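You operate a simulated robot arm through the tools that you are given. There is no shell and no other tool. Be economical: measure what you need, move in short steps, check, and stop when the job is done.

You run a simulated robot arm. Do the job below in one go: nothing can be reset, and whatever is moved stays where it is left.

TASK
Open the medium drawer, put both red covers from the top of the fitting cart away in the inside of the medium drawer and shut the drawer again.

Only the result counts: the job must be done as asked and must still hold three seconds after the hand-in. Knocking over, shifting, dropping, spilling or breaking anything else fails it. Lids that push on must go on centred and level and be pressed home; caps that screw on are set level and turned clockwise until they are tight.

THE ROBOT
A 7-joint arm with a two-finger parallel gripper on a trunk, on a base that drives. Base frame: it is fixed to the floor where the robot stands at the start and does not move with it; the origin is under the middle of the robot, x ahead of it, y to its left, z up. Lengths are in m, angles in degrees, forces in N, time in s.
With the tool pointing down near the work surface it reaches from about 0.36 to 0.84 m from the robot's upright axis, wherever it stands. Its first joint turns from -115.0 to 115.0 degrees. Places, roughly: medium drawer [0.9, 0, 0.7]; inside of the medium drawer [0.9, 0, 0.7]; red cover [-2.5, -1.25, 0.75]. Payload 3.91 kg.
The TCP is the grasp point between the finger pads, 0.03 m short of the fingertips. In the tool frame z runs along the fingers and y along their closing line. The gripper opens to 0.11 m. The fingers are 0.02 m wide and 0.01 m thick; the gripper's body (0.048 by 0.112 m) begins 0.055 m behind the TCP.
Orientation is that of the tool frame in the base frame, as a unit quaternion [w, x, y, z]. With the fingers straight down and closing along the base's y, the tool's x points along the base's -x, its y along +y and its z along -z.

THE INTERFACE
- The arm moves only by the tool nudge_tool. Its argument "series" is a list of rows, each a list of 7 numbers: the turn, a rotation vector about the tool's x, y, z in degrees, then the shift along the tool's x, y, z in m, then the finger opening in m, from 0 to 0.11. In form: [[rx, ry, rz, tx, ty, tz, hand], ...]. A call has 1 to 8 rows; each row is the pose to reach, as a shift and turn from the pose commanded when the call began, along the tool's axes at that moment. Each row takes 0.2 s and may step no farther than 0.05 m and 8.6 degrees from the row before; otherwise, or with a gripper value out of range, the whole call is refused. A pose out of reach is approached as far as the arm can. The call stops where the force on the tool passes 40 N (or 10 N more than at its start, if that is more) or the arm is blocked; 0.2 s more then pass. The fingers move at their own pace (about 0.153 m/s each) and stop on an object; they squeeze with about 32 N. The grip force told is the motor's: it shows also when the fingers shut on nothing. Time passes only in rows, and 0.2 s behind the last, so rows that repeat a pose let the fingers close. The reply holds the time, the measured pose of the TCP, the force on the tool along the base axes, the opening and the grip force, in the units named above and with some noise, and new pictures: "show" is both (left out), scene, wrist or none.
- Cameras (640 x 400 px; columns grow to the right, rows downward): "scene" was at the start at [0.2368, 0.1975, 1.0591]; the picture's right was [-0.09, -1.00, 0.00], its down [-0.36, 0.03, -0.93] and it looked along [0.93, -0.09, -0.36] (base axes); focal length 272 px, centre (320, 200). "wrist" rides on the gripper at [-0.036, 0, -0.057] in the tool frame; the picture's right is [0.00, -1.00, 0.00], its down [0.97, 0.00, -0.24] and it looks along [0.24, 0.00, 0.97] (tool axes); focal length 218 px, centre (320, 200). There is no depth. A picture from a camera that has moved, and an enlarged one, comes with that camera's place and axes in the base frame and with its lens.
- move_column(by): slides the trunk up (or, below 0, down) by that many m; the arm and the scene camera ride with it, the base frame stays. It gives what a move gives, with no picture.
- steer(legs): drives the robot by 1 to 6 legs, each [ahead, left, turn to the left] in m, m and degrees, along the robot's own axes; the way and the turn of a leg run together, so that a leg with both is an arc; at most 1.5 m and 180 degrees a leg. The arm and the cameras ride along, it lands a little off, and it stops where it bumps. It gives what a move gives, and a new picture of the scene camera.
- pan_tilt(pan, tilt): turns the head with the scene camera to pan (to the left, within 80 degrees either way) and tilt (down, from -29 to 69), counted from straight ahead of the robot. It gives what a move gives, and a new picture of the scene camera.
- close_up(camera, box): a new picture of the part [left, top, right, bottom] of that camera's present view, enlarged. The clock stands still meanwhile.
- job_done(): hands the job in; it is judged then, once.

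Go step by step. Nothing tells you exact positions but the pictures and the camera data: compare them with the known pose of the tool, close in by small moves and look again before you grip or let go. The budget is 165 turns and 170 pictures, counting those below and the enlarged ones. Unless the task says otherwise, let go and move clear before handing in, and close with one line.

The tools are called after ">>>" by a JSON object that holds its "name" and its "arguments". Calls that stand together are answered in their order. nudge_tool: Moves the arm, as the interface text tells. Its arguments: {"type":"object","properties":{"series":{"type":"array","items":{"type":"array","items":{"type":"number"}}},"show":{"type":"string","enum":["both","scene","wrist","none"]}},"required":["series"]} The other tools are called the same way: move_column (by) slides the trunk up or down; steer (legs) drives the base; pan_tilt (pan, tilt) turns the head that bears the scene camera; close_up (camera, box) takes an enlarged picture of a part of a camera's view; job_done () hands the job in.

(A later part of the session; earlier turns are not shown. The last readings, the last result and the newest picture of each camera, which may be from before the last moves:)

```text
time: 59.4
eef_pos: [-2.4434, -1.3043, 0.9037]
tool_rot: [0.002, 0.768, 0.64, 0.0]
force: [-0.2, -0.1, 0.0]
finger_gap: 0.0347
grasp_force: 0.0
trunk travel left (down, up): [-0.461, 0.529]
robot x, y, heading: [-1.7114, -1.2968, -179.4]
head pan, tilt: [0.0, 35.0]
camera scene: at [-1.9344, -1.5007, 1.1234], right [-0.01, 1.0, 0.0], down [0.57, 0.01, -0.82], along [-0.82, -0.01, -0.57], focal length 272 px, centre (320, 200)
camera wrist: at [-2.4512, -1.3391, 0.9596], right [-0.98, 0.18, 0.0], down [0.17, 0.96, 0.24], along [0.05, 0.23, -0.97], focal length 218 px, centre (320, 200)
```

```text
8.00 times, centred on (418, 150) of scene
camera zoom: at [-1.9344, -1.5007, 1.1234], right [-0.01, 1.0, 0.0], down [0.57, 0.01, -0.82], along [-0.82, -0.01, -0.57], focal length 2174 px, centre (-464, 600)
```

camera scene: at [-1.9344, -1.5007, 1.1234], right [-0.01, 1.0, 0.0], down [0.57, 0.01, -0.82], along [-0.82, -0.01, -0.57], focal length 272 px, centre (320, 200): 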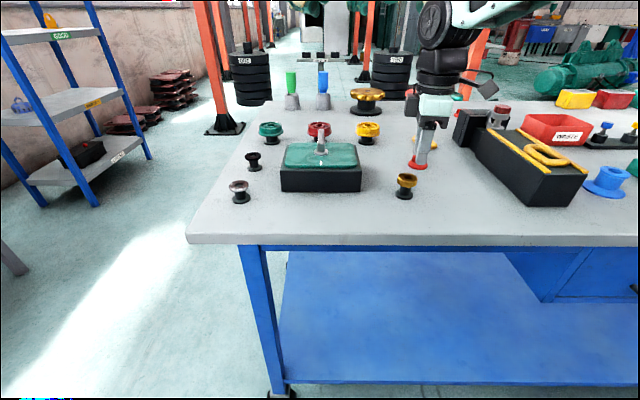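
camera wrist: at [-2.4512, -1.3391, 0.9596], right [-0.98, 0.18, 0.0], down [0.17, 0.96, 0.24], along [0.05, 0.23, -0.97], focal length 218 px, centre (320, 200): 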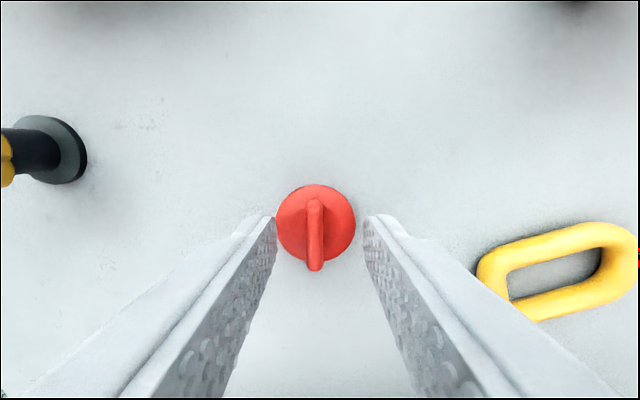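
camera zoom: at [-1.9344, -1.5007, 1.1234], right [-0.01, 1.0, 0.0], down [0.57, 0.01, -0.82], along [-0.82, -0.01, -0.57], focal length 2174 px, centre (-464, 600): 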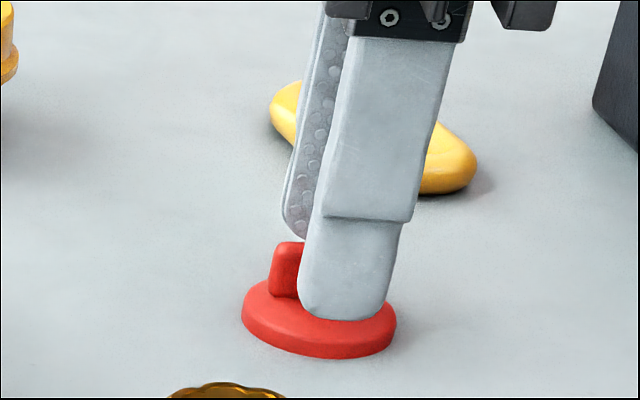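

The fingers straddle the fin with the tips about 1 cm above the disc. I'll go down 7 mm more and close.

>>> {"name": "nudge_tool", "arguments": {"series": [[0, 0, 0, 0, 0, 0.004, 0.03], [0, 0, 0, 0, 0, 0.007, 0.03], [0, 0, 0, 0, 0, 0.007, 0.0], [0, 0, 0, 0, 0, 0.007, 0.0], [0, 0, 0, 0, 0, 0.007, 0.0]], "show": "wrist"}}

>>> {"name": "close_up", "arguments": {"camera": "scene", "box": [378, 125, 458, 175]}}

```text
time: 60.6
eef_pos: [-2.4431, -1.3031, 0.8969]
tool_rot: [0.002, 0.768, 0.64, 0.0]
force: [0.0, -0.6, 2.9]
finger_gap: 0.0054
grasp_force: 32.3
trunk travel left (down, up): [-0.461, 0.529]
robot x, y, heading: [-1.7097, -1.2947, -179.8]
head pan, tilt: [0.0, 35.0]
camera wrist: at [-2.4513, -1.339, 0.9534], right [-0.98, 0.18, 0.0], down [0.17, 0.96, 0.24], along [0.05, 0.23, -0.97], focal length 218 px, centre (320, 200)
```

wrist: 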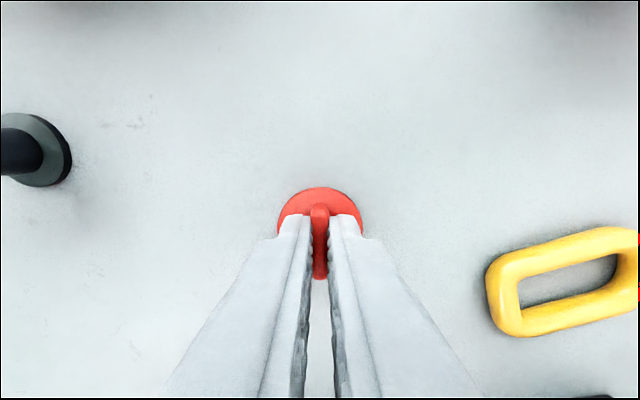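

```text
8.00 times, centred on (418, 150) of scene
camera zoom: at [-1.9343, -1.5007, 1.1234], right [-0.01, 1.0, 0.0], down [0.57, 0.01, -0.82], along [-0.82, -0.01, -0.57], focal length 2174 px, centre (-464, 600)
```

zoom: 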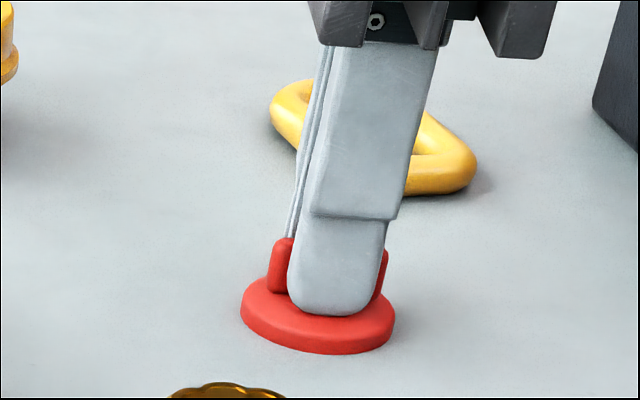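

The fin is held firmly. Lifting with the trunk and checking the grip.

>>> {"name": "move_column", "arguments": {"by": 0.2}}

>>> {"name": "nudge_tool", "arguments": {"series": [[0, 0, 0, 0, 0, 0, 0.0]], "show": "both"}}

```text
time: 62.8
eef_pos: [-2.4441, -1.3037, 1.0961]
tool_rot: [0.001, 0.768, 0.64, 0.0]
force: [0.3, -0.3, 0.1]
finger_gap: 0.0052
grasp_force: 32.1
trunk travel left (down, up): [-0.661, 0.329]
robot x, y, heading: [-1.7118, -1.2971, -179.6]
head pan, tilt: [0.0, 35.0]
```

```text
time: 63.2
eef_pos: [-2.4435, -1.3042, 1.0957]
tool_rot: [0.002, 0.768, 0.64, 0.001]
force: [-0.1, 0.3, 0.4]
finger_gap: 0.005
grasp_force: 31.2
trunk travel left (down, up): [-0.661, 0.329]
robot x, y, heading: [-1.7088, -1.2941, -179.5]
head pan, tilt: [0.0, 35.0]
camera scene: at [-1.9344, -1.5007, 1.3234], right [-0.01, 1.0, 0.0], down [0.57, 0.01, -0.82], along [-0.82, -0.01, -0.57], focal length 272 px, centre (320, 200)
camera wrist: at [-2.4514, -1.3389, 1.1532], right [-0.98, 0.18, 0.0], down [0.17, 0.96, 0.24], along [0.05, 0.23, -0.97], focal length 218 px, centre (320, 200)
```

scene: 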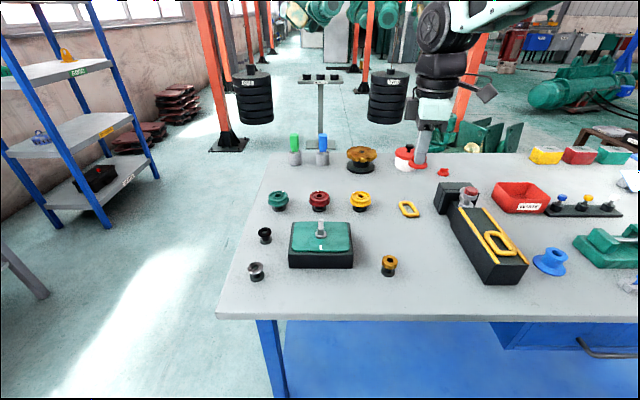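
wrist: 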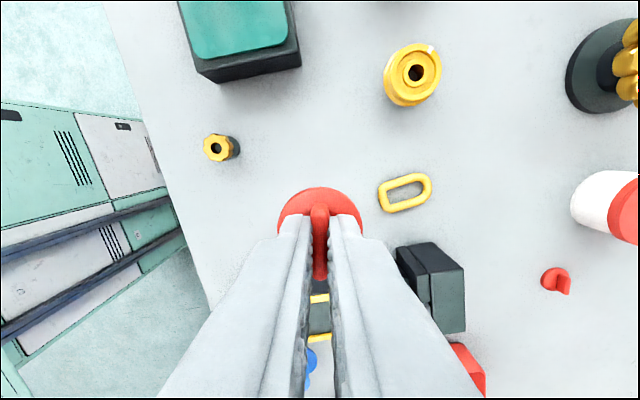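

A is held. B shows at about [-2.77, -1.08]. Now I'll back away, turn around and drive to the open drawer.

>>> {"name": "steer", "arguments": {"legs": [[-0.4, 0, 0], [0, 0, 179.5], [0.45, 0.65, 0], [0.45, 0.65, 0]]}}

>>> {"name": "pan_tilt", "arguments": {"pan": 0, "tilt": 40}}

```text
time: 80.7
eef_pos: [0.3398, -0.0075, 1.0961]
tool_rot: [0.0, -0.632, 0.775, 0.002]
force: [-1.2, 0.3, 0.3]
finger_gap: 0.005
grasp_force: 32.3
trunk travel left (down, up): [-0.661, 0.329]
robot x, y, heading: [-0.3962, -0.0012, -0.7]
head pan, tilt: [0.0, 35.0]
camera scene: at [-0.1594, 0.202, 1.3234], right [-0.01, -1.0, 0.0], down [-0.57, 0.01, -0.82], along [0.82, -0.01, -0.57], focal length 272 px, centre (320, 200)
```

scene: 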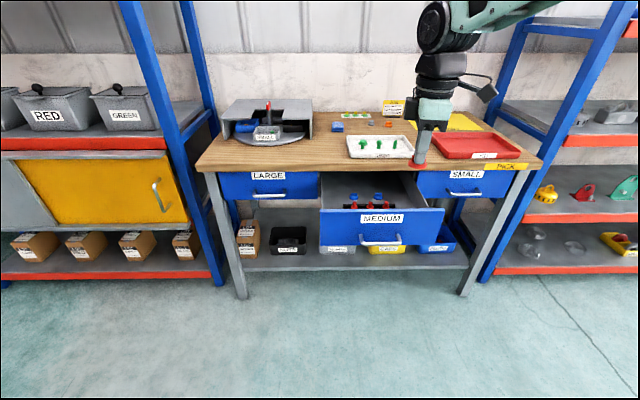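

```text
time: 81.3
eef_pos: [0.3414, -0.0077, 1.0973]
tool_rot: [-0.001, -0.631, 0.775, 0.002]
force: [1.0, 0.0, -0.1]
finger_gap: 0.005
grasp_force: 32.2
trunk travel left (down, up): [-0.661, 0.329]
robot x, y, heading: [-0.397, -0.003, -0.9]
head pan, tilt: [0.0, 40.0]
camera scene: at [-0.1625, 0.202, 1.3159], right [-0.01, -1.0, 0.0], down [-0.64, 0.01, -0.77], along [0.77, -0.01, -0.64], focal length 272 px, centre (320, 200)
```

scene: 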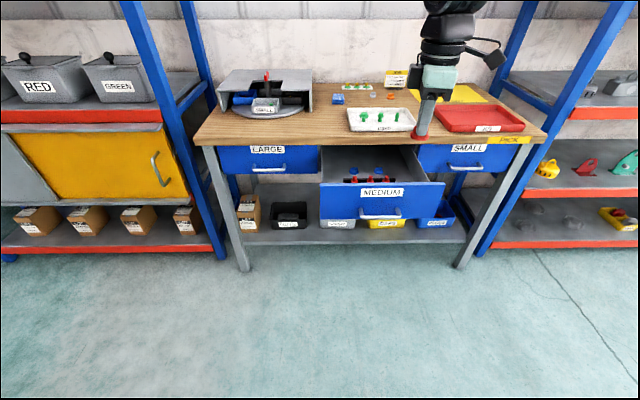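

The drawer already holds some objects on its left side. I'll drive closer for a top view.

>>> {"name": "steer", "arguments": {"legs": [[0.2, 0, 0.8]]}}

>>> {"name": "pan_tilt", "arguments": {"pan": -12, "tilt": 50}}

>>> {"name": "nudge_tool", "arguments": {"series": [[0, 0, 0, 0, 0, 0, 0.0]], "show": "wrist"}}

>>> {"name": "close_up", "arguments": {"camera": "scene", "box": [200, 100, 440, 250]}}

```text
time: 82.9
eef_pos: [0.5413, 0.0001, 1.097]
tool_rot: [0.0, -0.637, 0.771, 0.002]
force: [1.1, -0.5, -0.3]
finger_gap: 0.0056
grasp_force: 32.0
trunk travel left (down, up): [-0.661, 0.329]
robot x, y, heading: [-0.1937, -0.0007, 0.0]
head pan, tilt: [0.0, 40.0]
camera scene: at [0.0349, 0.2037, 1.3158], right [0.0, -1.0, 0.0], down [-0.64, 0.0, -0.77], along [0.77, 0.0, -0.64], focal length 272 px, centre (320, 200)
```

scene: 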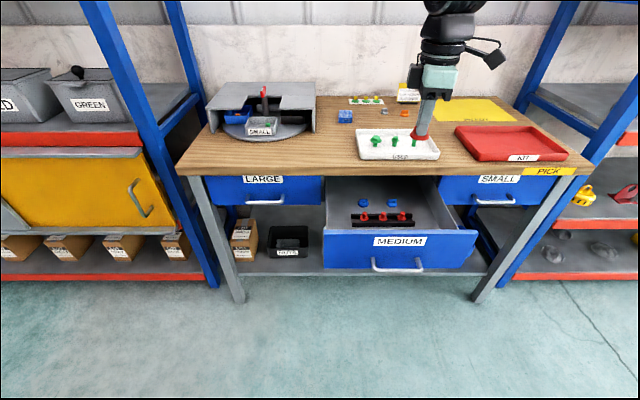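

```text
time: 83.7
eef_pos: [0.54, 0.0008, 1.0966]
tool_rot: [0.0, -0.637, 0.771, 0.002]
force: [1.2, -0.1, 0.0]
finger_gap: 0.0055
grasp_force: 32.1
trunk travel left (down, up): [-0.661, 0.329]
robot x, y, heading: [-0.1978, -0.0035, -0.0]
head pan, tilt: [-12.0, 50.0]
camera scene: at [0.0253, 0.1877, 1.3017], right [-0.21, -0.98, 0.0], down [-0.75, 0.16, -0.64], along [0.63, -0.13, -0.77], focal length 272 px, centre (320, 200)
```

scene: 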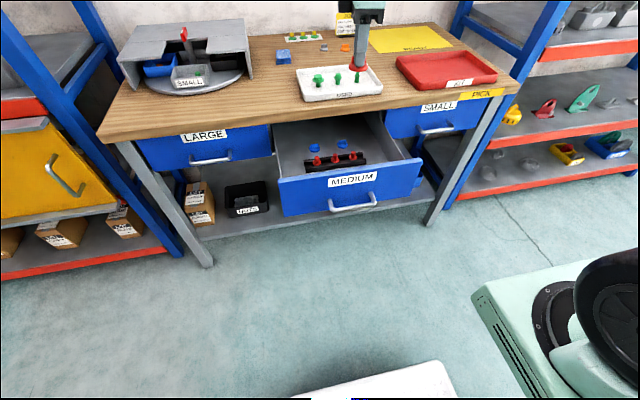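

```text
time: 84.0
eef_pos: [0.5404, 0.0004, 1.0969]
tool_rot: [0.0, -0.636, 0.772, 0.002]
force: [0.8, -0.7, -0.7]
finger_gap: 0.0053
grasp_force: 31.9
trunk travel left (down, up): [-0.661, 0.329]
robot x, y, heading: [-0.1951, -0.002, -0.1]
head pan, tilt: [-12.0, 50.0]
camera wrist: at [0.5468, 0.0354, 1.1532], right [0.98, -0.19, 0.0], down [-0.18, -0.95, 0.24], along [-0.05, -0.23, -0.97], focal length 218 px, centre (320, 200)
```

wrist: 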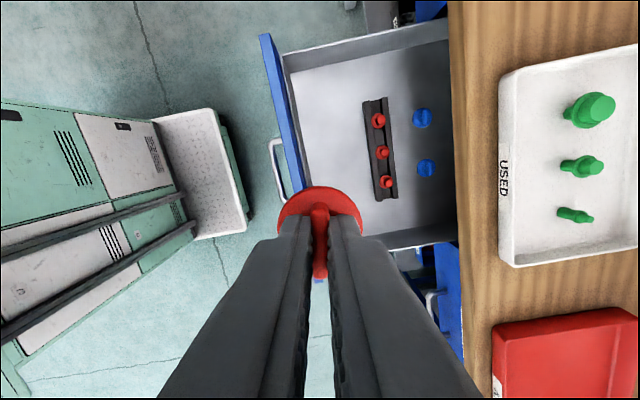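

```text
2.67 times, centred on (320, 175) of scene
camera zoom: at [0.0252, 0.1876, 1.3017], right [-0.21, -0.98, 0.0], down [-0.75, 0.16, -0.64], along [0.63, -0.13, -0.77], focal length 725 px, centre (320, 267)
```

zoom: 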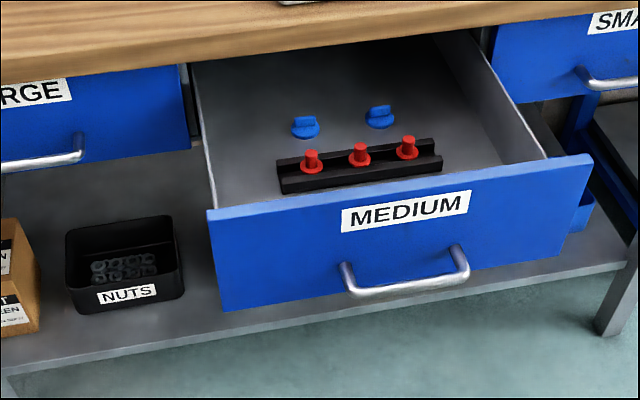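

The drawer holds a rack of red plugs (x≈0.664) and two blue covers (x≈0.75). The floor is at about z≈0.69, and the front strip around x≈0.575 is free. I'll roll the gripper back and go above [0.575, 0.05].

>>> {"name": "nudge_tool", "arguments": {"series": [[0, 0, 8.5, -0.007, -0.003, 0, 0], [0, 0, 17, -0.014, -0.006, 0, 0], [0, 0, 25.5, -0.021, -0.009, 0, 0], [0, 0, 34, -0.028, -0.0125, 0, 0], [0, 0, 42.5, -0.035, -0.016, 0, 0], [0, 0, 51, -0.042, -0.019, 0, 0], [0, 0, 59.5, -0.049, -0.022, 0, 0], [0, 0, 68, -0.0558, -0.0248, 0, 0]], "show": "none"}}

>>> {"name": "nudge_tool", "arguments": {"series": [[0, 0, 6, 0, 0, 0, 0], [0, 0, 11, 0, 0, 0, 0], [0, 0, 11, 0, 0, 0, 0]], "show": "wrist"}}

```text
time: 85.8
eef_pos: [0.5746, 0.0512, 1.0973]
tool_rot: [-0.002, -0.096, 0.995, 0.001]
force: [-0.2, -0.3, 0.1]
finger_gap: 0.0053
grasp_force: 32.0
trunk travel left (down, up): [-0.661, 0.329]
robot x, y, heading: [-0.1964, -0.0023, 0.2]
head pan, tilt: [-12.0, 50.0]
```

```text
time: 86.7
eef_pos: [0.5755, 0.0493, 1.097]
tool_rot: [-0.001, -0.001, 1.0, 0.001]
force: [-0.1, -0.5, -0.9]
finger_gap: 0.0052
grasp_force: 31.8
trunk travel left (down, up): [-0.661, 0.329]
robot x, y, heading: [-0.194, -0.0023, -0.2]
head pan, tilt: [-12.0, 50.0]
camera wrist: at [0.6103, 0.0501, 1.1534], right [0.0, -1.0, 0.0], down [-0.97, 0.0, 0.24], along [-0.24, 0.0, -0.97], focal length 218 px, centre (320, 200)
```

wrist: 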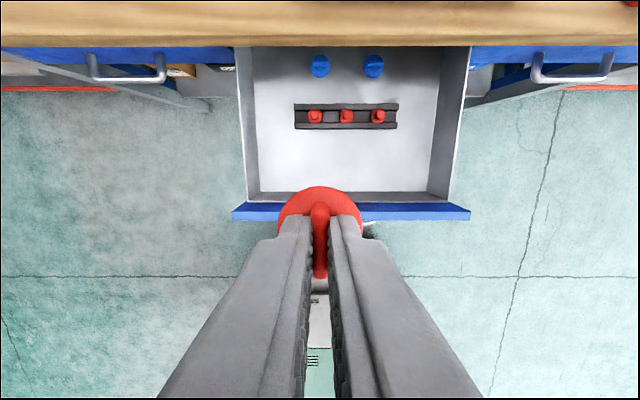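

The strip between the front panel (x≈0.515) and the rack (x≈0.645) is clear. I'll lower most of the way with the trunk.

>>> {"name": "move_column", "arguments": {"by": -0.31}}

>>> {"name": "nudge_tool", "arguments": {"series": [[0, 0, 0, 0, 0, 0, 0]], "show": "both"}}

```text
time: 89.7
eef_pos: [0.5745, 0.0506, 0.7878]
tool_rot: [-0.001, -0.001, 1.0, 0.001]
force: [0.1, 0.1, -0.3]
finger_gap: 0.0051
grasp_force: 31.8
trunk travel left (down, up): [-0.351, 0.639]
robot x, y, heading: [-0.1947, -0.0027, -0.2]
head pan, tilt: [-12.0, 50.0]
```

```text
time: 90.1
eef_pos: [0.5752, 0.0507, 0.7873]
tool_rot: [-0.001, -0.001, 1.0, 0.0]
force: [0.1, -0.2, -0.3]
finger_gap: 0.0051
grasp_force: 31.9
trunk travel left (down, up): [-0.351, 0.639]
robot x, y, heading: [-0.1968, -0.0016, 0.2]
head pan, tilt: [-12.0, 50.0]
camera scene: at [0.0252, 0.1876, 0.9917], right [-0.21, -0.98, 0.0], down [-0.75, 0.16, -0.64], along [0.63, -0.13, -0.77], focal length 272 px, centre (320, 200)
camera wrist: at [0.6103, 0.05, 0.8434], right [0.0, -1.0, 0.0], down [-0.97, 0.0, 0.24], along [-0.24, 0.0, -0.97], focal length 218 px, centre (320, 200)
```

scene: 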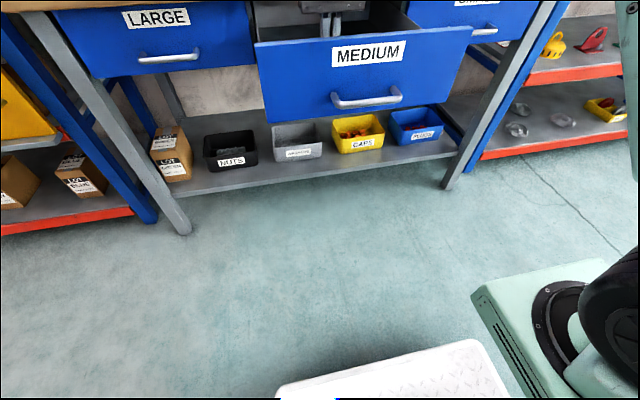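
wrist: 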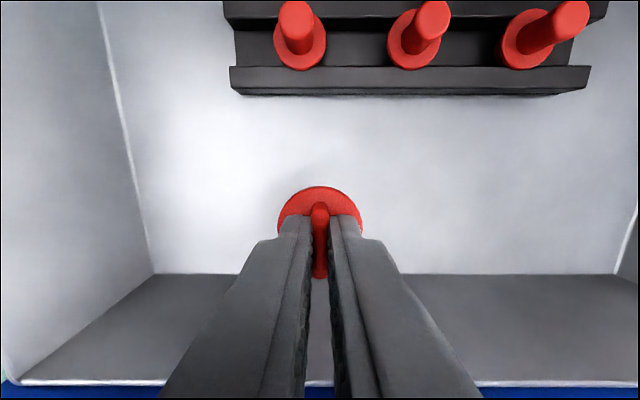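

I'll descend slowly in steps and watch for floor contact.

>>> {"name": "nudge_tool", "arguments": {"series": [[0, 0, 0, 0, 0, 0.02, 0], [0, 0, 0, 0, 0, 0.04, 0], [0, 0, 0, 0, 0, 0.045, 0], [0, 0, 0, 0, 0, 0.05, 0]], "show": "wrist"}}

```text
time: 91.1
eef_pos: [0.5752, 0.0497, 0.7369]
tool_rot: [-0.002, -0.001, 1.0, 0.001]
force: [-0.7, 0.8, 0.4]
finger_gap: 0.0051
grasp_force: 31.8
trunk travel left (down, up): [-0.351, 0.639]
robot x, y, heading: [-0.1948, -0.0018, 0.1]
head pan, tilt: [-12.0, 50.0]
camera wrist: at [0.6103, 0.0497, 0.7933], right [0.0, -1.0, 0.0], down [-0.97, 0.0, 0.24], along [-0.24, 0.0, -0.97], focal length 218 px, centre (320, 200)
```

wrist: 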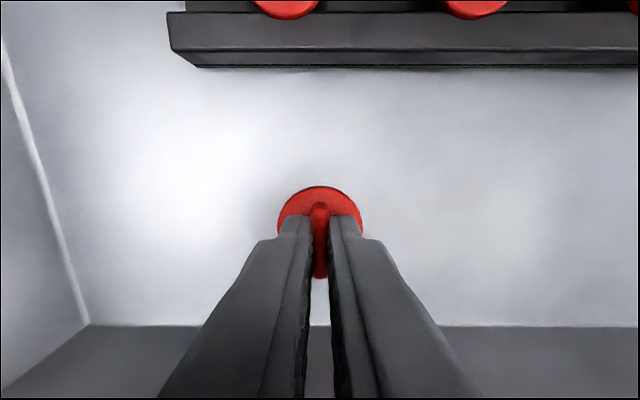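

>>> {"name": "nudge_tool", "arguments": {"series": [[0, 0, 0, 0, 0, 0.002, 0], [0, 0, 0, 0, 0, 0.004, 0], [0, 0, 0, 0, 0, 0.006, 0]], "show": "none"}}

>>> {"name": "nudge_tool", "arguments": {"series": [[0, 0, 0, 0, 0, 0.001, 0], [0, 0, 0, 0, 0, 0.002, 0], [0, 0, 0, 0, 0, 0.003, 0]], "show": "wrist"}}

```text
time: 91.9
eef_pos: [0.5761, 0.05, 0.7309]
tool_rot: [-0.002, -0.001, 1.0, 0.001]
force: [-0.4, 0.1, -0.2]
finger_gap: 0.0051
grasp_force: 32.6
trunk travel left (down, up): [-0.351, 0.639]
robot x, y, heading: [-0.1947, -0.0003, 0.0]
head pan, tilt: [-12.0, 50.0]
```

```text
time: 92.7
eef_pos: [0.5747, 0.0502, 0.7306]
tool_rot: [0.0, -0.001, 1.0, 0.002]
force: [-1.3, -2.5, 10.0]
finger_gap: 0.0052
grasp_force: 31.8
trunk travel left (down, up): [-0.351, 0.639]
robot x, y, heading: [-0.1901, -0.0033, -0.0]
head pan, tilt: [-12.0, 50.0]
camera wrist: at [0.6102, 0.05, 0.7861], right [0.0, -1.0, 0.0], down [-0.97, 0.0, 0.24], along [-0.24, 0.0, -0.97], focal length 218 px, centre (320, 200)
```

wrist: 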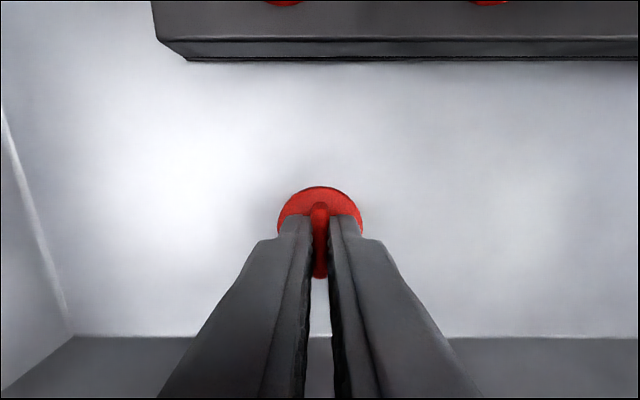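

The disc touches the floor (10 N at TCP z=0.7306). Releasing and lifting.

>>> {"name": "nudge_tool", "arguments": {"series": [[0, 0, 0, 0, 0, -0.002, 0.03], [0, 0, 0, 0, 0, -0.002, 0.04], [0, 0, 0, 0, 0, -0.03, 0.04], [0, 0, 0, 0, 0, -0.07, 0.04], [0, 0, 0, 0, 0, -0.1, 0.04]], "show": "wrist"}}

>>> {"name": "move_column", "arguments": {"by": 0.28}}

```text
time: 93.9
eef_pos: [0.5763, 0.049, 0.8292]
tool_rot: [-0.002, -0.001, 1.0, 0.001]
force: [0.5, -0.1, -0.6]
finger_gap: 0.0399
grasp_force: 0.1
trunk travel left (down, up): [-0.351, 0.639]
robot x, y, heading: [-0.196, -0.0022, 0.2]
head pan, tilt: [-12.0, 50.0]
camera wrist: at [0.6116, 0.0494, 0.8847], right [0.0, -1.0, 0.0], down [-0.97, 0.0, 0.24], along [-0.24, 0.0, -0.97], focal length 218 px, centre (320, 200)
```

wrist: 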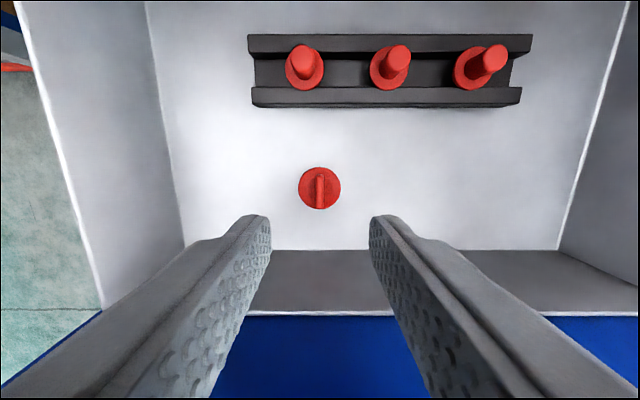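

```text
time: 96.8
eef_pos: [0.5761, 0.0492, 1.1092]
tool_rot: [-0.002, -0.001, 1.0, 0.0]
force: [-1.0, -0.6, -0.5]
finger_gap: 0.0397
grasp_force: 0.1
trunk travel left (down, up): [-0.631, 0.359]
robot x, y, heading: [-0.1935, -0.0016, 0.1]
head pan, tilt: [-12.0, 50.0]
```

A is seated in the drawer. Now back to the cart for B.

>>> {"name": "move_column", "arguments": {"by": 0.12}}

>>> {"name": "steer", "arguments": {"legs": [[-0.4, 0, 0], [0, 0, 179.9], [0.5, 0.52, 0], [0.5, 0.52, 0]]}}

>>> {"name": "pan_tilt", "arguments": {"pan": 0, "tilt": 45}}

>>> {"name": "nudge_tool", "arguments": {"series": [[0, 0, 0, 0, 0, 0, 0.06]], "show": "wrist"}}

```text
time: 98.3
eef_pos: [0.5766, 0.0492, 1.2292]
tool_rot: [-0.001, -0.001, 1.0, 0.001]
force: [0.6, 0.4, 0.4]
finger_gap: 0.0402
grasp_force: 0.0
trunk travel left (down, up): [-0.751, 0.239]
robot x, y, heading: [-0.196, -0.0042, 0.1]
head pan, tilt: [-12.0, 50.0]
```

```text
time: 115.2
eef_pos: [-2.3495, -1.1183, 1.2282]
tool_rot: [0.0, 1.0, 0.004, 0.002]
force: [0.0, 0.4, 0.1]
finger_gap: 0.0405
grasp_force: 0.1
trunk travel left (down, up): [-0.751, 0.239]
robot x, y, heading: [-1.5783, -1.0632, -179.7]
head pan, tilt: [-12.0, 50.0]
camera scene: at [-1.7931, -1.2518, 1.3917], right [0.2, 0.98, 0.0], down [0.75, -0.16, -0.64], along [-0.63, 0.13, -0.77], focal length 272 px, centre (320, 200)
```

scene: 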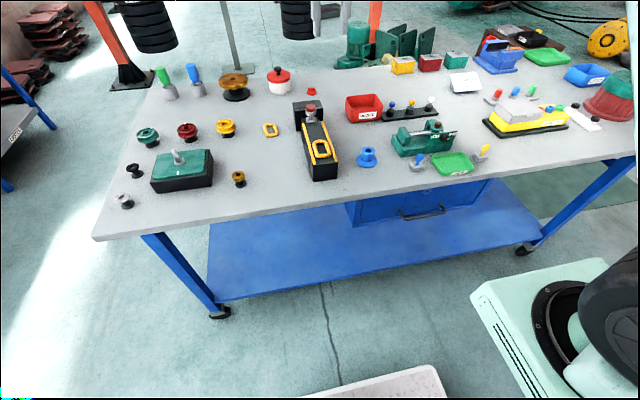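

```text
time: 116.0
eef_pos: [-2.3492, -1.1184, 1.2282]
tool_rot: [0.001, 1.0, 0.003, 0.003]
force: [-0.8, 0.8, 0.0]
finger_gap: 0.0397
grasp_force: 0.1
trunk travel left (down, up): [-0.751, 0.239]
robot x, y, heading: [-1.5788, -1.0674, -179.8]
head pan, tilt: [0.0, 45.0]
camera scene: at [-1.799, -1.2678, 1.3985], right [0.0, 1.0, 0.0], down [0.71, 0.0, -0.71], along [-0.71, 0.0, -0.71], focal length 272 px, centre (320, 200)
```

scene: 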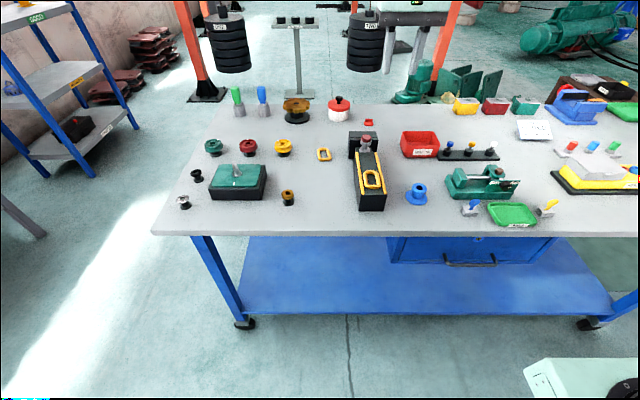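

```text
time: 116.3
eef_pos: [-2.3498, -1.1194, 1.228]
tool_rot: [0.001, 1.0, 0.003, 0.002]
force: [0.3, 0.3, 0.2]
finger_gap: 0.06
grasp_force: 0.1
trunk travel left (down, up): [-0.751, 0.239]
robot x, y, heading: [-1.5783, -1.0619, -179.6]
head pan, tilt: [0.0, 45.0]
camera wrist: at [-2.3868, -1.1184, 1.2846], right [-0.01, 1.0, 0.0], down [0.97, 0.01, 0.24], along [0.24, 0.0, -0.97], focal length 218 px, centre (320, 200)
```

wrist: 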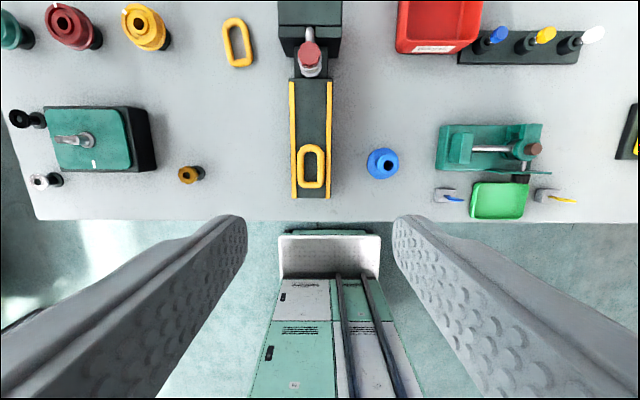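

B is at about [-2.777, -1.076, 0.86]. I'll zoom in on it for its fin direction and creep the base closer to the cart.

>>> {"name": "close_up", "arguments": {"camera": "scene", "box": [309, 85, 429, 160]}}

>>> {"name": "steer", "arguments": {"legs": [[0.2, -0.02, 0]]}}

>>> {"name": "pan_tilt", "arguments": {"pan": 15, "tilt": 69}}

>>> {"name": "nudge_tool", "arguments": {"series": [[0, 0, 0, 0, 0, 0, 0.06]], "show": "wrist"}}

```text
5.33 times, centred on (369, 122) of scene
camera zoom: at [-1.799, -1.2678, 1.3986], right [-0.01, 1.0, 0.0], down [0.71, 0.0, -0.71], along [-0.71, 0.0, -0.71], focal length 1450 px, centre (59, 613)
```

zoom: 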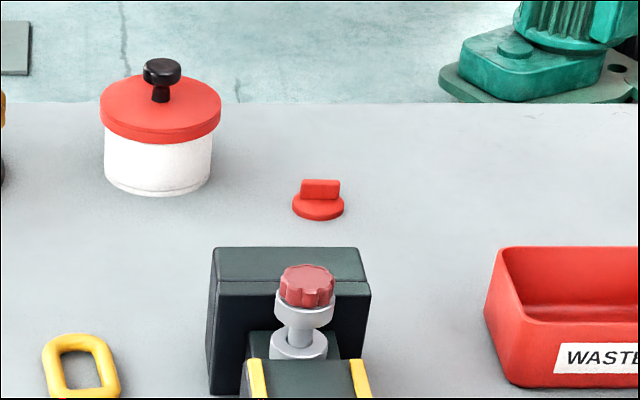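

```text
time: 118.0
eef_pos: [-2.5484, -1.1017, 1.2303]
tool_rot: [0.0, 1.0, 0.005, 0.002]
force: [-0.7, 0.3, 0.3]
finger_gap: 0.0602
grasp_force: 0.1
trunk travel left (down, up): [-0.751, 0.239]
robot x, y, heading: [-1.7753, -1.0401, -179.4]
head pan, tilt: [0.0, 45.0]
camera scene: at [-1.9976, -1.2496, 1.3986], right [-0.01, 1.0, 0.0], down [0.71, 0.01, -0.71], along [-0.71, -0.01, -0.71], focal length 272 px, centre (320, 200)
```

scene: 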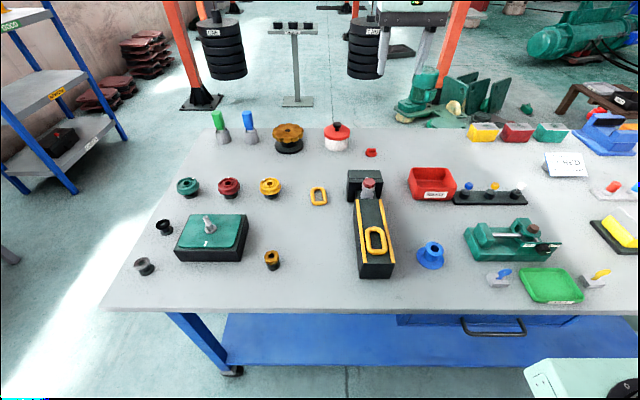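

```text
time: 118.8
eef_pos: [-2.5484, -1.1028, 1.2292]
tool_rot: [0.001, 1.0, 0.006, 0.002]
force: [-1.0, 0.2, 0.1]
finger_gap: 0.0597
grasp_force: 0.0
trunk travel left (down, up): [-0.751, 0.239]
robot x, y, heading: [-1.7788, -1.0434, -179.5]
head pan, tilt: [15.0, 68.8]
camera scene: at [-1.9704, -1.2638, 1.3698], right [-0.27, 0.96, 0.0], down [0.9, 0.25, -0.36], along [-0.35, -0.1, -0.93], focal length 272 px, centre (320, 200)
```

scene: 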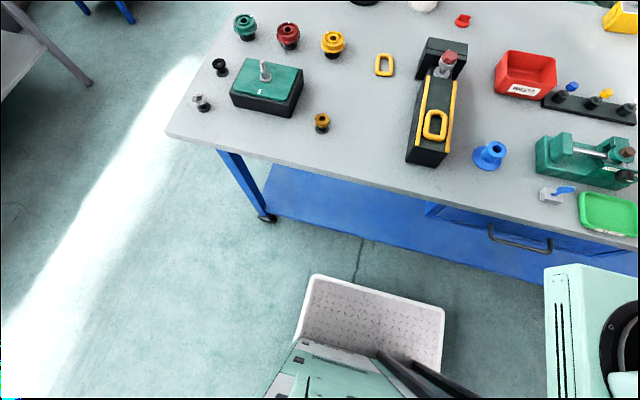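

```text
time: 119.2
eef_pos: [-2.5497, -1.1009, 1.2292]
tool_rot: [0.001, 1.0, 0.006, 0.002]
force: [0.6, -0.1, 0.1]
finger_gap: 0.06
grasp_force: 0.1
trunk travel left (down, up): [-0.751, 0.239]
robot x, y, heading: [-1.7779, -1.0447, -179.7]
head pan, tilt: [15.0, 68.8]
camera wrist: at [-2.5858, -1.1018, 1.2846], right [-0.01, 1.0, 0.0], down [0.97, 0.01, 0.24], along [0.24, 0.0, -0.97], focal length 218 px, centre (320, 200)
```

wrist: 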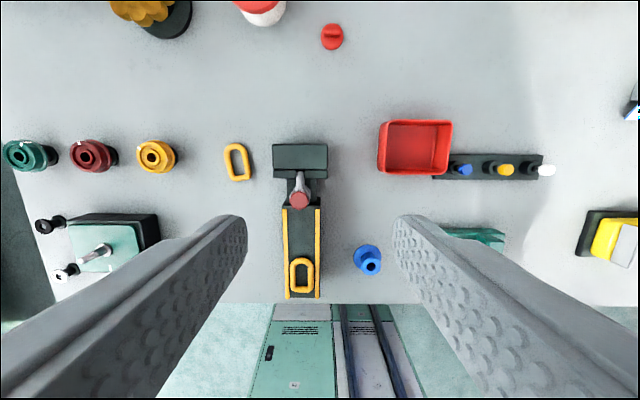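

The base front sits at x≈-2.08 with about 17 cm to the cart, so I'll creep 9 cm more. Then I'll tilt the tool 30° forward and extend over B.

>>> {"name": "steer", "arguments": {"legs": [[0.09, -0.02, 0]]}}

>>> {"name": "nudge_tool", "arguments": {"series": [[0, -4, 0, -0.01, 0, 0, 0.06], [0, -8, 0, -0.02, 0, 0, 0.06], [0, -12, 0, -0.03, 0, 0, 0.06], [0, -16, 0, -0.04, 0, 0, 0.06], [0, -20, 0, -0.05, 0, 0, 0.06], [0, -24, 0, -0.06, 0, 0, 0.06], [0, -28, 0, -0.07, 0, 0, 0.06], [0, -30, 0, -0.08, 0, 0, 0.06]], "show": "wrist"}}

>>> {"name": "pan_tilt", "arguments": {"pan": 0, "tilt": 45}}

```text
time: 120.3
eef_pos: [-2.6387, -1.0824, 1.2285]
tool_rot: [0.001, 1.0, 0.004, 0.002]
force: [1.0, -0.3, 0.6]
finger_gap: 0.0601
grasp_force: 0.0
trunk travel left (down, up): [-0.751, 0.239]
robot x, y, heading: [-1.8704, -1.0277, -179.7]
head pan, tilt: [15.0, 68.8]
camera scene: at [-2.0602, -1.2447, 1.3697], right [-0.27, 0.96, 0.0], down [0.9, 0.25, -0.36], along [-0.35, -0.1, -0.93], focal length 272 px, centre (320, 200)
```

scene: 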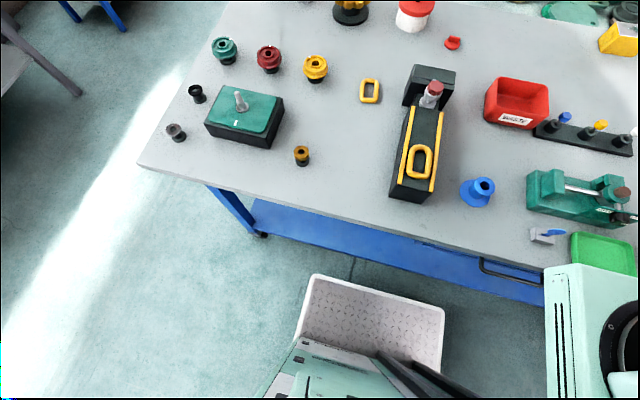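

```text
time: 122.1
eef_pos: [-2.7196, -1.0838, 1.2292]
tool_rot: [0.002, 0.967, 0.004, -0.257]
force: [0.8, 0.9, -0.4]
finger_gap: 0.0602
grasp_force: 0.2
trunk travel left (down, up): [-0.751, 0.239]
robot x, y, heading: [-1.869, -1.0251, -179.6]
head pan, tilt: [15.0, 68.8]
camera wrist: at [-2.7228, -1.0833, 1.2951], right [-0.01, 1.0, 0.0], down [0.96, 0.01, -0.27], along [-0.27, -0.01, -0.96], focal length 218 px, centre (320, 200)
```

wrist: 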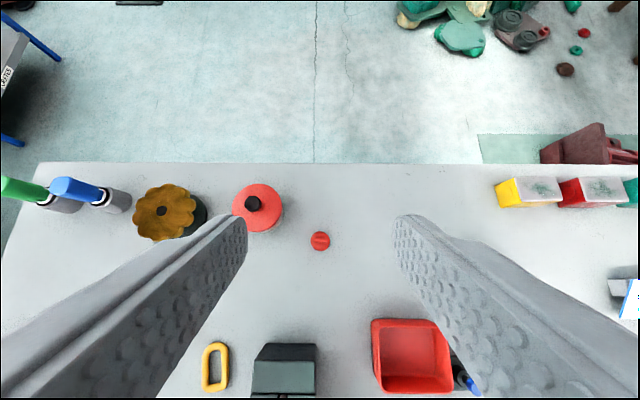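

```text
time: 123.0
eef_pos: [-2.7197, -1.0835, 1.229]
tool_rot: [0.003, 0.967, 0.005, -0.256]
force: [0.5, -0.2, 0.3]
finger_gap: 0.0602
grasp_force: 0.0
trunk travel left (down, up): [-0.751, 0.239]
robot x, y, heading: [-1.8711, -1.023, -179.2]
head pan, tilt: [0.0, 45.0]
camera scene: at [-2.0877, -1.2305, 1.3985], right [-0.01, 1.0, 0.0], down [0.71, 0.01, -0.71], along [-0.71, -0.01, -0.71], focal length 272 px, centre (320, 200)
```

scene: 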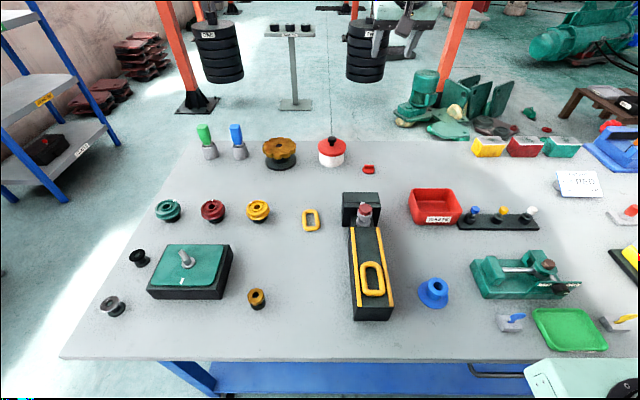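

B is at about [-2.761, -1.087]. I'll check its fin angle close up.

>>> {"name": "close_up", "arguments": {"camera": "wrist", "box": [280, 216, 360, 266]}}

```text
8.00 times, centred on (320, 241) of wrist
camera zoom: at [-2.7227, -1.0831, 1.2952], right [-0.01, 1.0, 0.0], down [0.96, 0.01, -0.27], along [-0.27, -0.01, -0.96], focal length 1746 px, centre (320, -128)
```

zoom: 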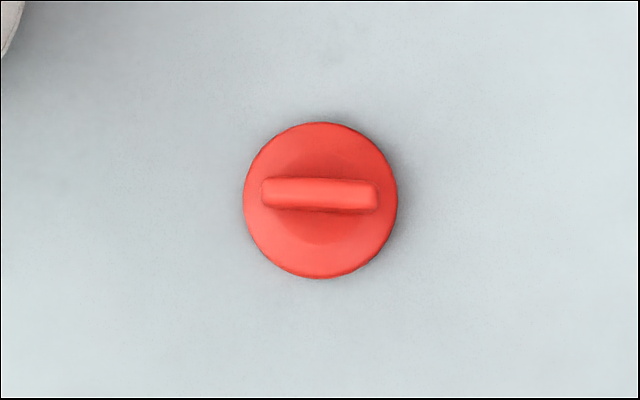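

The fin lies along y, so closing on its ends works as the tool stands. I'll position over B and lower with the trunk.

>>> {"name": "nudge_tool", "arguments": {"series": [[0, 0, 0, -0.015, 0.002, 0.008, 0.06], [0, 0, 0, -0.0286, 0.0035, 0.0164, 0.06], [0, 0, 0, -0.0286, 0.0035, 0.0164, 0.06]], "show": "none"}}

>>> {"name": "move_column", "arguments": {"by": -0.26}}

>>> {"name": "nudge_tool", "arguments": {"series": [[0, 0, 0, 0, 0, 0, 0.05]], "show": "both"}}

```text
time: 123.8
eef_pos: [-2.7511, -1.0886, 1.2289]
tool_rot: [0.003, 0.967, 0.004, -0.256]
force: [-0.6, 0.6, 1.2]
finger_gap: 0.0599
grasp_force: 0.0
trunk travel left (down, up): [-0.751, 0.239]
robot x, y, heading: [-1.8682, -1.0257, -179.4]
head pan, tilt: [0.0, 45.0]
```

```text
time: 126.5
eef_pos: [-2.7519, -1.0883, 0.9692]
tool_rot: [0.002, 0.966, 0.003, -0.258]
force: [0.2, 0.3, 0.3]
finger_gap: 0.0599
grasp_force: 0.1
trunk travel left (down, up): [-0.491, 0.499]
robot x, y, heading: [-1.871, -1.0276, -179.5]
head pan, tilt: [0.0, 45.0]
```

```text
time: 126.9
eef_pos: [-2.7505, -1.0877, 0.9687]
tool_rot: [0.002, 0.966, 0.004, -0.258]
force: [0.2, 0.0, 1.0]
finger_gap: 0.0499
grasp_force: 0.0
trunk travel left (down, up): [-0.491, 0.499]
robot x, y, heading: [-1.869, -1.0239, -179.5]
head pan, tilt: [0.0, 45.0]
camera scene: at [-2.0877, -1.2304, 1.1386], right [-0.01, 1.0, 0.0], down [0.71, 0.01, -0.71], along [-0.71, -0.01, -0.71], focal length 272 px, centre (320, 200)
camera wrist: at [-2.7553, -1.0876, 1.0354], right [-0.01, 1.0, 0.0], down [0.96, 0.01, -0.27], along [-0.27, -0.01, -0.96], focal length 218 px, centre (320, 200)
```

scene: 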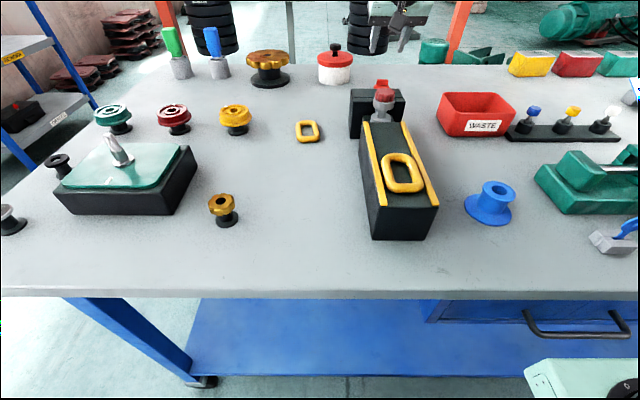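
wrist: 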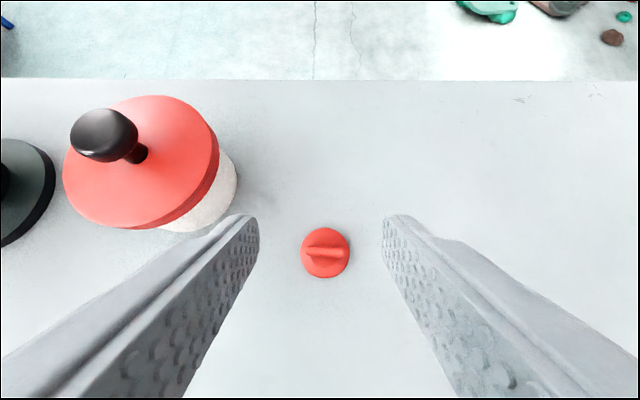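

B is centred and the neighbours are clear. I'll lower 6 cm with a narrower opening and look.

>>> {"name": "nudge_tool", "arguments": {"series": [[0, 0, 0, 0, -0.0025, 0, 0.045], [0, 0, 0, 0, -0.0025, 0, 0.045]], "show": "none"}}

>>> {"name": "move_column", "arguments": {"by": -0.062}}

>>> {"name": "nudge_tool", "arguments": {"series": [[0, 0, 0, 0, 0, 0, 0.045]], "show": "both"}}

```text
time: 127.5
eef_pos: [-2.7518, -1.0852, 0.9678]
tool_rot: [0.003, 0.966, 0.005, -0.257]
force: [0.1, 0.2, 0.3]
finger_gap: 0.045
grasp_force: 0.0
trunk travel left (down, up): [-0.491, 0.499]
robot x, y, heading: [-1.8661, -1.0275, -179.5]
head pan, tilt: [0.0, 45.0]
```

```text
time: 128.5
eef_pos: [-2.7516, -1.0856, 0.9067]
tool_rot: [0.003, 0.966, 0.004, -0.257]
force: [-0.1, 0.3, -0.9]
finger_gap: 0.0449
grasp_force: 0.0
trunk travel left (down, up): [-0.429, 0.561]
robot x, y, heading: [-1.8682, -1.0259, -179.6]
head pan, tilt: [0.0, 45.0]
```

```text
time: 128.9
eef_pos: [-2.7515, -1.0853, 0.9056]
tool_rot: [0.003, 0.966, 0.005, -0.257]
force: [0.3, 0.0, 0.3]
finger_gap: 0.0448
grasp_force: 0.1
trunk travel left (down, up): [-0.429, 0.561]
robot x, y, heading: [-1.867, -1.0229, -179.7]
head pan, tilt: [0.0, 45.0]
camera scene: at [-2.0877, -1.2304, 1.0766], right [-0.01, 1.0, 0.0], down [0.71, 0.01, -0.71], along [-0.71, -0.01, -0.71], focal length 272 px, centre (320, 200)
camera wrist: at [-2.755, -1.0852, 0.9734], right [-0.01, 1.0, 0.0], down [0.96, 0.01, -0.27], along [-0.27, -0.01, -0.96], focal length 218 px, centre (320, 200)
```

scene: 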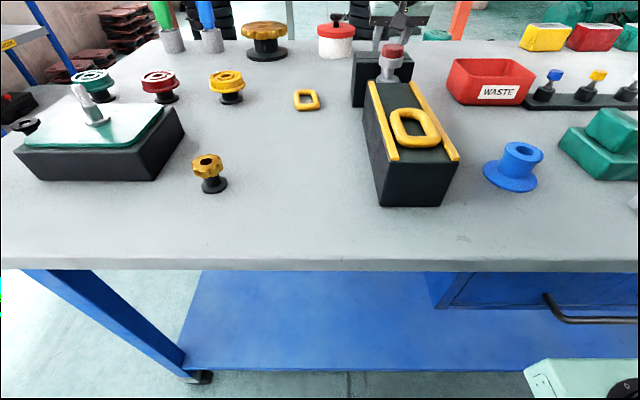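
wrist: 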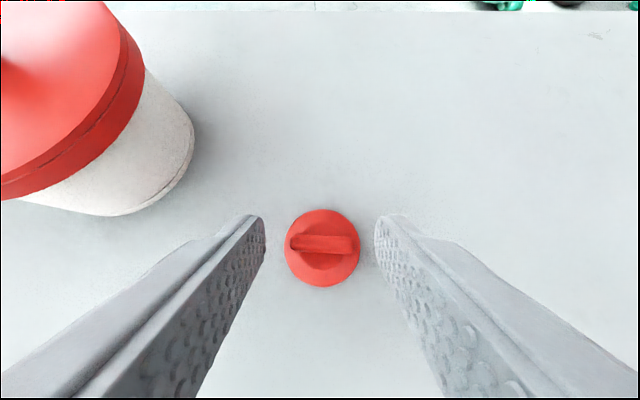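

The fin sits between the fingertips. I'll lower 8 mm more and close.

>>> {"name": "move_column", "arguments": {"by": -0.008}}

>>> {"name": "nudge_tool", "arguments": {"series": [[0, 0, 0, 0, -0.001, 0, 0.03], [0, 0, 0, 0, -0.001, 0, 0.0], [0, 0, 0, 0, -0.001, 0, 0.0], [0, 0, 0, 0, -0.001, 0, 0.0]], "show": "wrist"}}

>>> {"name": "close_up", "arguments": {"camera": "wrist", "box": [240, 190, 400, 290]}}

```text
time: 129.5
eef_pos: [-2.7509, -1.0858, 0.8981]
tool_rot: [0.003, 0.966, 0.005, -0.258]
force: [-0.2, -0.2, -0.7]
finger_gap: 0.0451
grasp_force: 0.0
trunk travel left (down, up): [-0.421, 0.569]
robot x, y, heading: [-1.8634, -1.0209, -179.5]
head pan, tilt: [0.0, 45.0]
```

```text
time: 130.5
eef_pos: [-2.752, -1.0851, 0.8995]
tool_rot: [0.002, 0.966, 0.004, -0.257]
force: [0.6, -0.3, 1.1]
finger_gap: 0.0266
grasp_force: 32.1
trunk travel left (down, up): [-0.421, 0.569]
robot x, y, heading: [-1.8683, -1.0209, -179.8]
head pan, tilt: [0.0, 45.0]
camera wrist: at [-2.7551, -1.0844, 0.9652], right [-0.01, 1.0, 0.0], down [0.96, 0.01, -0.27], along [-0.27, -0.01, -0.96], focal length 218 px, centre (320, 200)
```

wrist: 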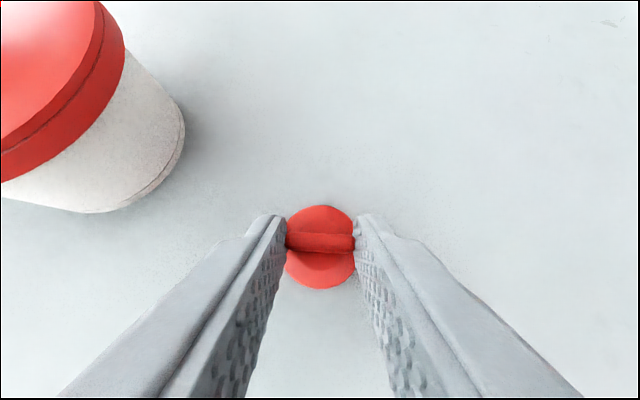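

```text
4.00 times, centred on (320, 240) of wrist
camera zoom: at [-2.7551, -1.0844, 0.9652], right [-0.01, 1.0, 0.0], down [0.96, 0.01, -0.27], along [-0.27, -0.01, -0.96], focal length 873 px, centre (320, 40)
```

zoom: 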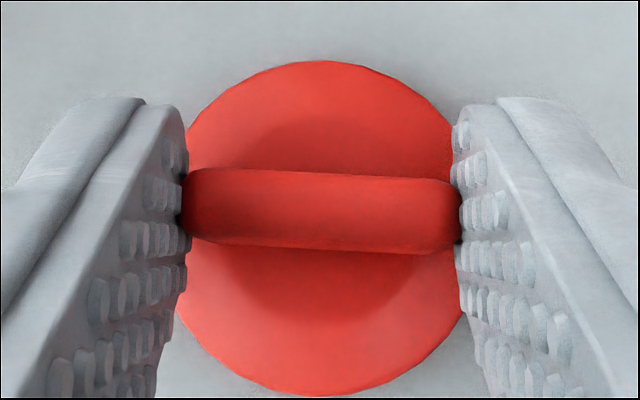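

The fin is gripped at its ends. Lifting gently and checking.

>>> {"name": "move_column", "arguments": {"by": 0.05}}

>>> {"name": "nudge_tool", "arguments": {"series": [[0, 0, 0, 0, 0, 0, 0.0]], "show": "wrist"}}

```text
time: 131.4
eef_pos: [-2.7507, -1.0837, 0.9477]
tool_rot: [0.003, 0.966, 0.005, -0.257]
force: [-0.5, 1.2, 0.1]
finger_gap: 0.0266
grasp_force: 31.9
trunk travel left (down, up): [-0.471, 0.519]
robot x, y, heading: [-1.868, -1.0246, -179.6]
head pan, tilt: [0.0, 45.0]
```

```text
time: 131.8
eef_pos: [-2.751, -1.085, 0.9472]
tool_rot: [0.002, 0.966, 0.004, -0.257]
force: [0.7, 0.8, 0.4]
finger_gap: 0.0264
grasp_force: 32.3
trunk travel left (down, up): [-0.471, 0.519]
robot x, y, heading: [-1.8672, -1.0192, -179.7]
head pan, tilt: [0.0, 45.0]
camera wrist: at [-2.7551, -1.0844, 1.0151], right [-0.01, 1.0, 0.0], down [0.96, 0.01, -0.27], along [-0.27, -0.01, -0.96], focal length 218 px, centre (320, 200)
```

wrist: 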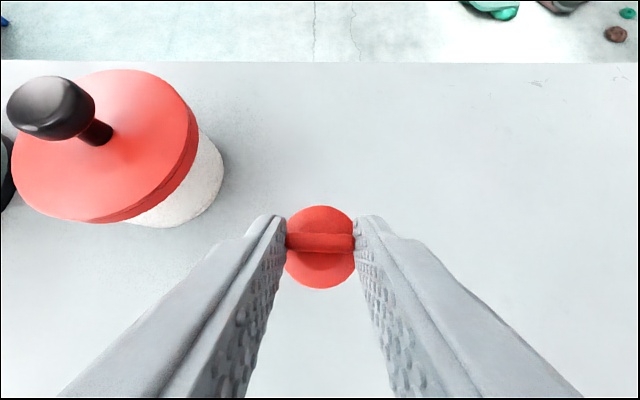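

B is held. I'll raise it well clear, bring the tool back upright, and return to the drawer.

>>> {"name": "move_column", "arguments": {"by": 0.28}}

>>> {"name": "nudge_tool", "arguments": {"series": [[0, 3.75, 0, 0.0119, 0, -0.0068, 0], [0, 7.5, 0, 0.0239, 0, -0.0137, 0], [0, 11.25, 0, 0.0358, 0, -0.0205, 0], [0, 15, 0, 0.0478, 0, -0.0274, 0], [0, 18.75, 0, 0.0597, 0, -0.0342, 0], [0, 22.5, 0, 0.0716, 0, -0.041, 0], [0, 26.25, 0, 0.0836, 0, -0.0479, 0], [0, 30, 0, 0.0955, 0, -0.0547, 0]], "show": "wrist"}}

>>> {"name": "steer", "arguments": {"legs": [[-0.5, 0, 0], [0, 0, 179.6], [0.5, 0.51, 0], [0.48, 0.51, 0]]}}

```text
time: 134.6
eef_pos: [-2.7509, -1.0839, 1.2285]
tool_rot: [0.003, 0.966, 0.005, -0.257]
force: [-0.1, -0.2, 0.3]
finger_gap: 0.0269
grasp_force: 32.0
trunk travel left (down, up): [-0.751, 0.239]
robot x, y, heading: [-1.8679, -1.0253, -179.6]
head pan, tilt: [0.0, 45.0]
```

```text
time: 136.4
eef_pos: [-2.6401, -1.0843, 1.2306]
tool_rot: [0.001, 1.0, 0.006, 0.002]
force: [-0.4, 0.1, 0.0]
finger_gap: 0.0269
grasp_force: 31.8
trunk travel left (down, up): [-0.751, 0.239]
robot x, y, heading: [-1.8675, -1.0255, -179.6]
head pan, tilt: [0.0, 45.0]
camera wrist: at [-2.6785, -1.0835, 1.2852], right [-0.01, 1.0, 0.0], down [0.97, 0.01, 0.24], along [0.24, 0.0, -0.97], focal length 218 px, centre (320, 200)
```

wrist: 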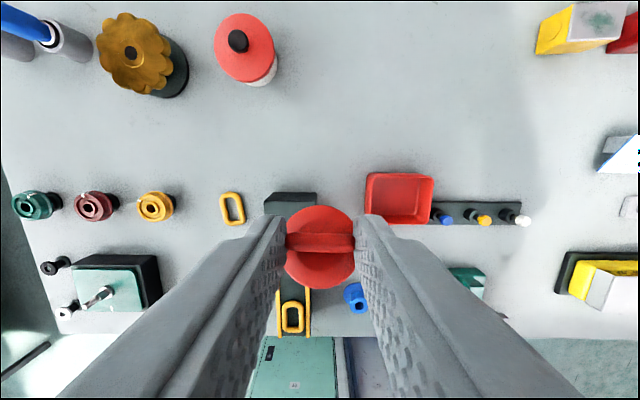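

```text
time: 153.6
eef_pos: [0.4252, -0.0035, 1.2293]
tool_rot: [-0.002, 0.018, 1.0, 0.001]
force: [-0.3, -0.9, 0.5]
finger_gap: 0.0265
grasp_force: 31.6
trunk travel left (down, up): [-0.751, 0.239]
robot x, y, heading: [-0.3492, -0.029, -2.2]
head pan, tilt: [0.0, 45.0]
camera scene: at [-0.1159, 0.1709, 1.3986], right [-0.04, -1.0, 0.0], down [-0.71, 0.03, -0.71], along [0.71, -0.03, -0.71], focal length 272 px, centre (320, 200)
```

scene: 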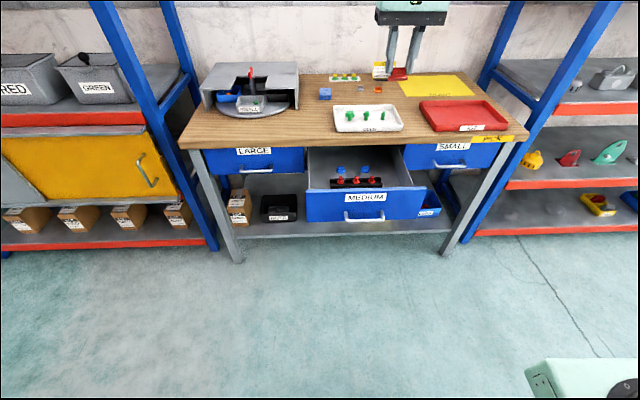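

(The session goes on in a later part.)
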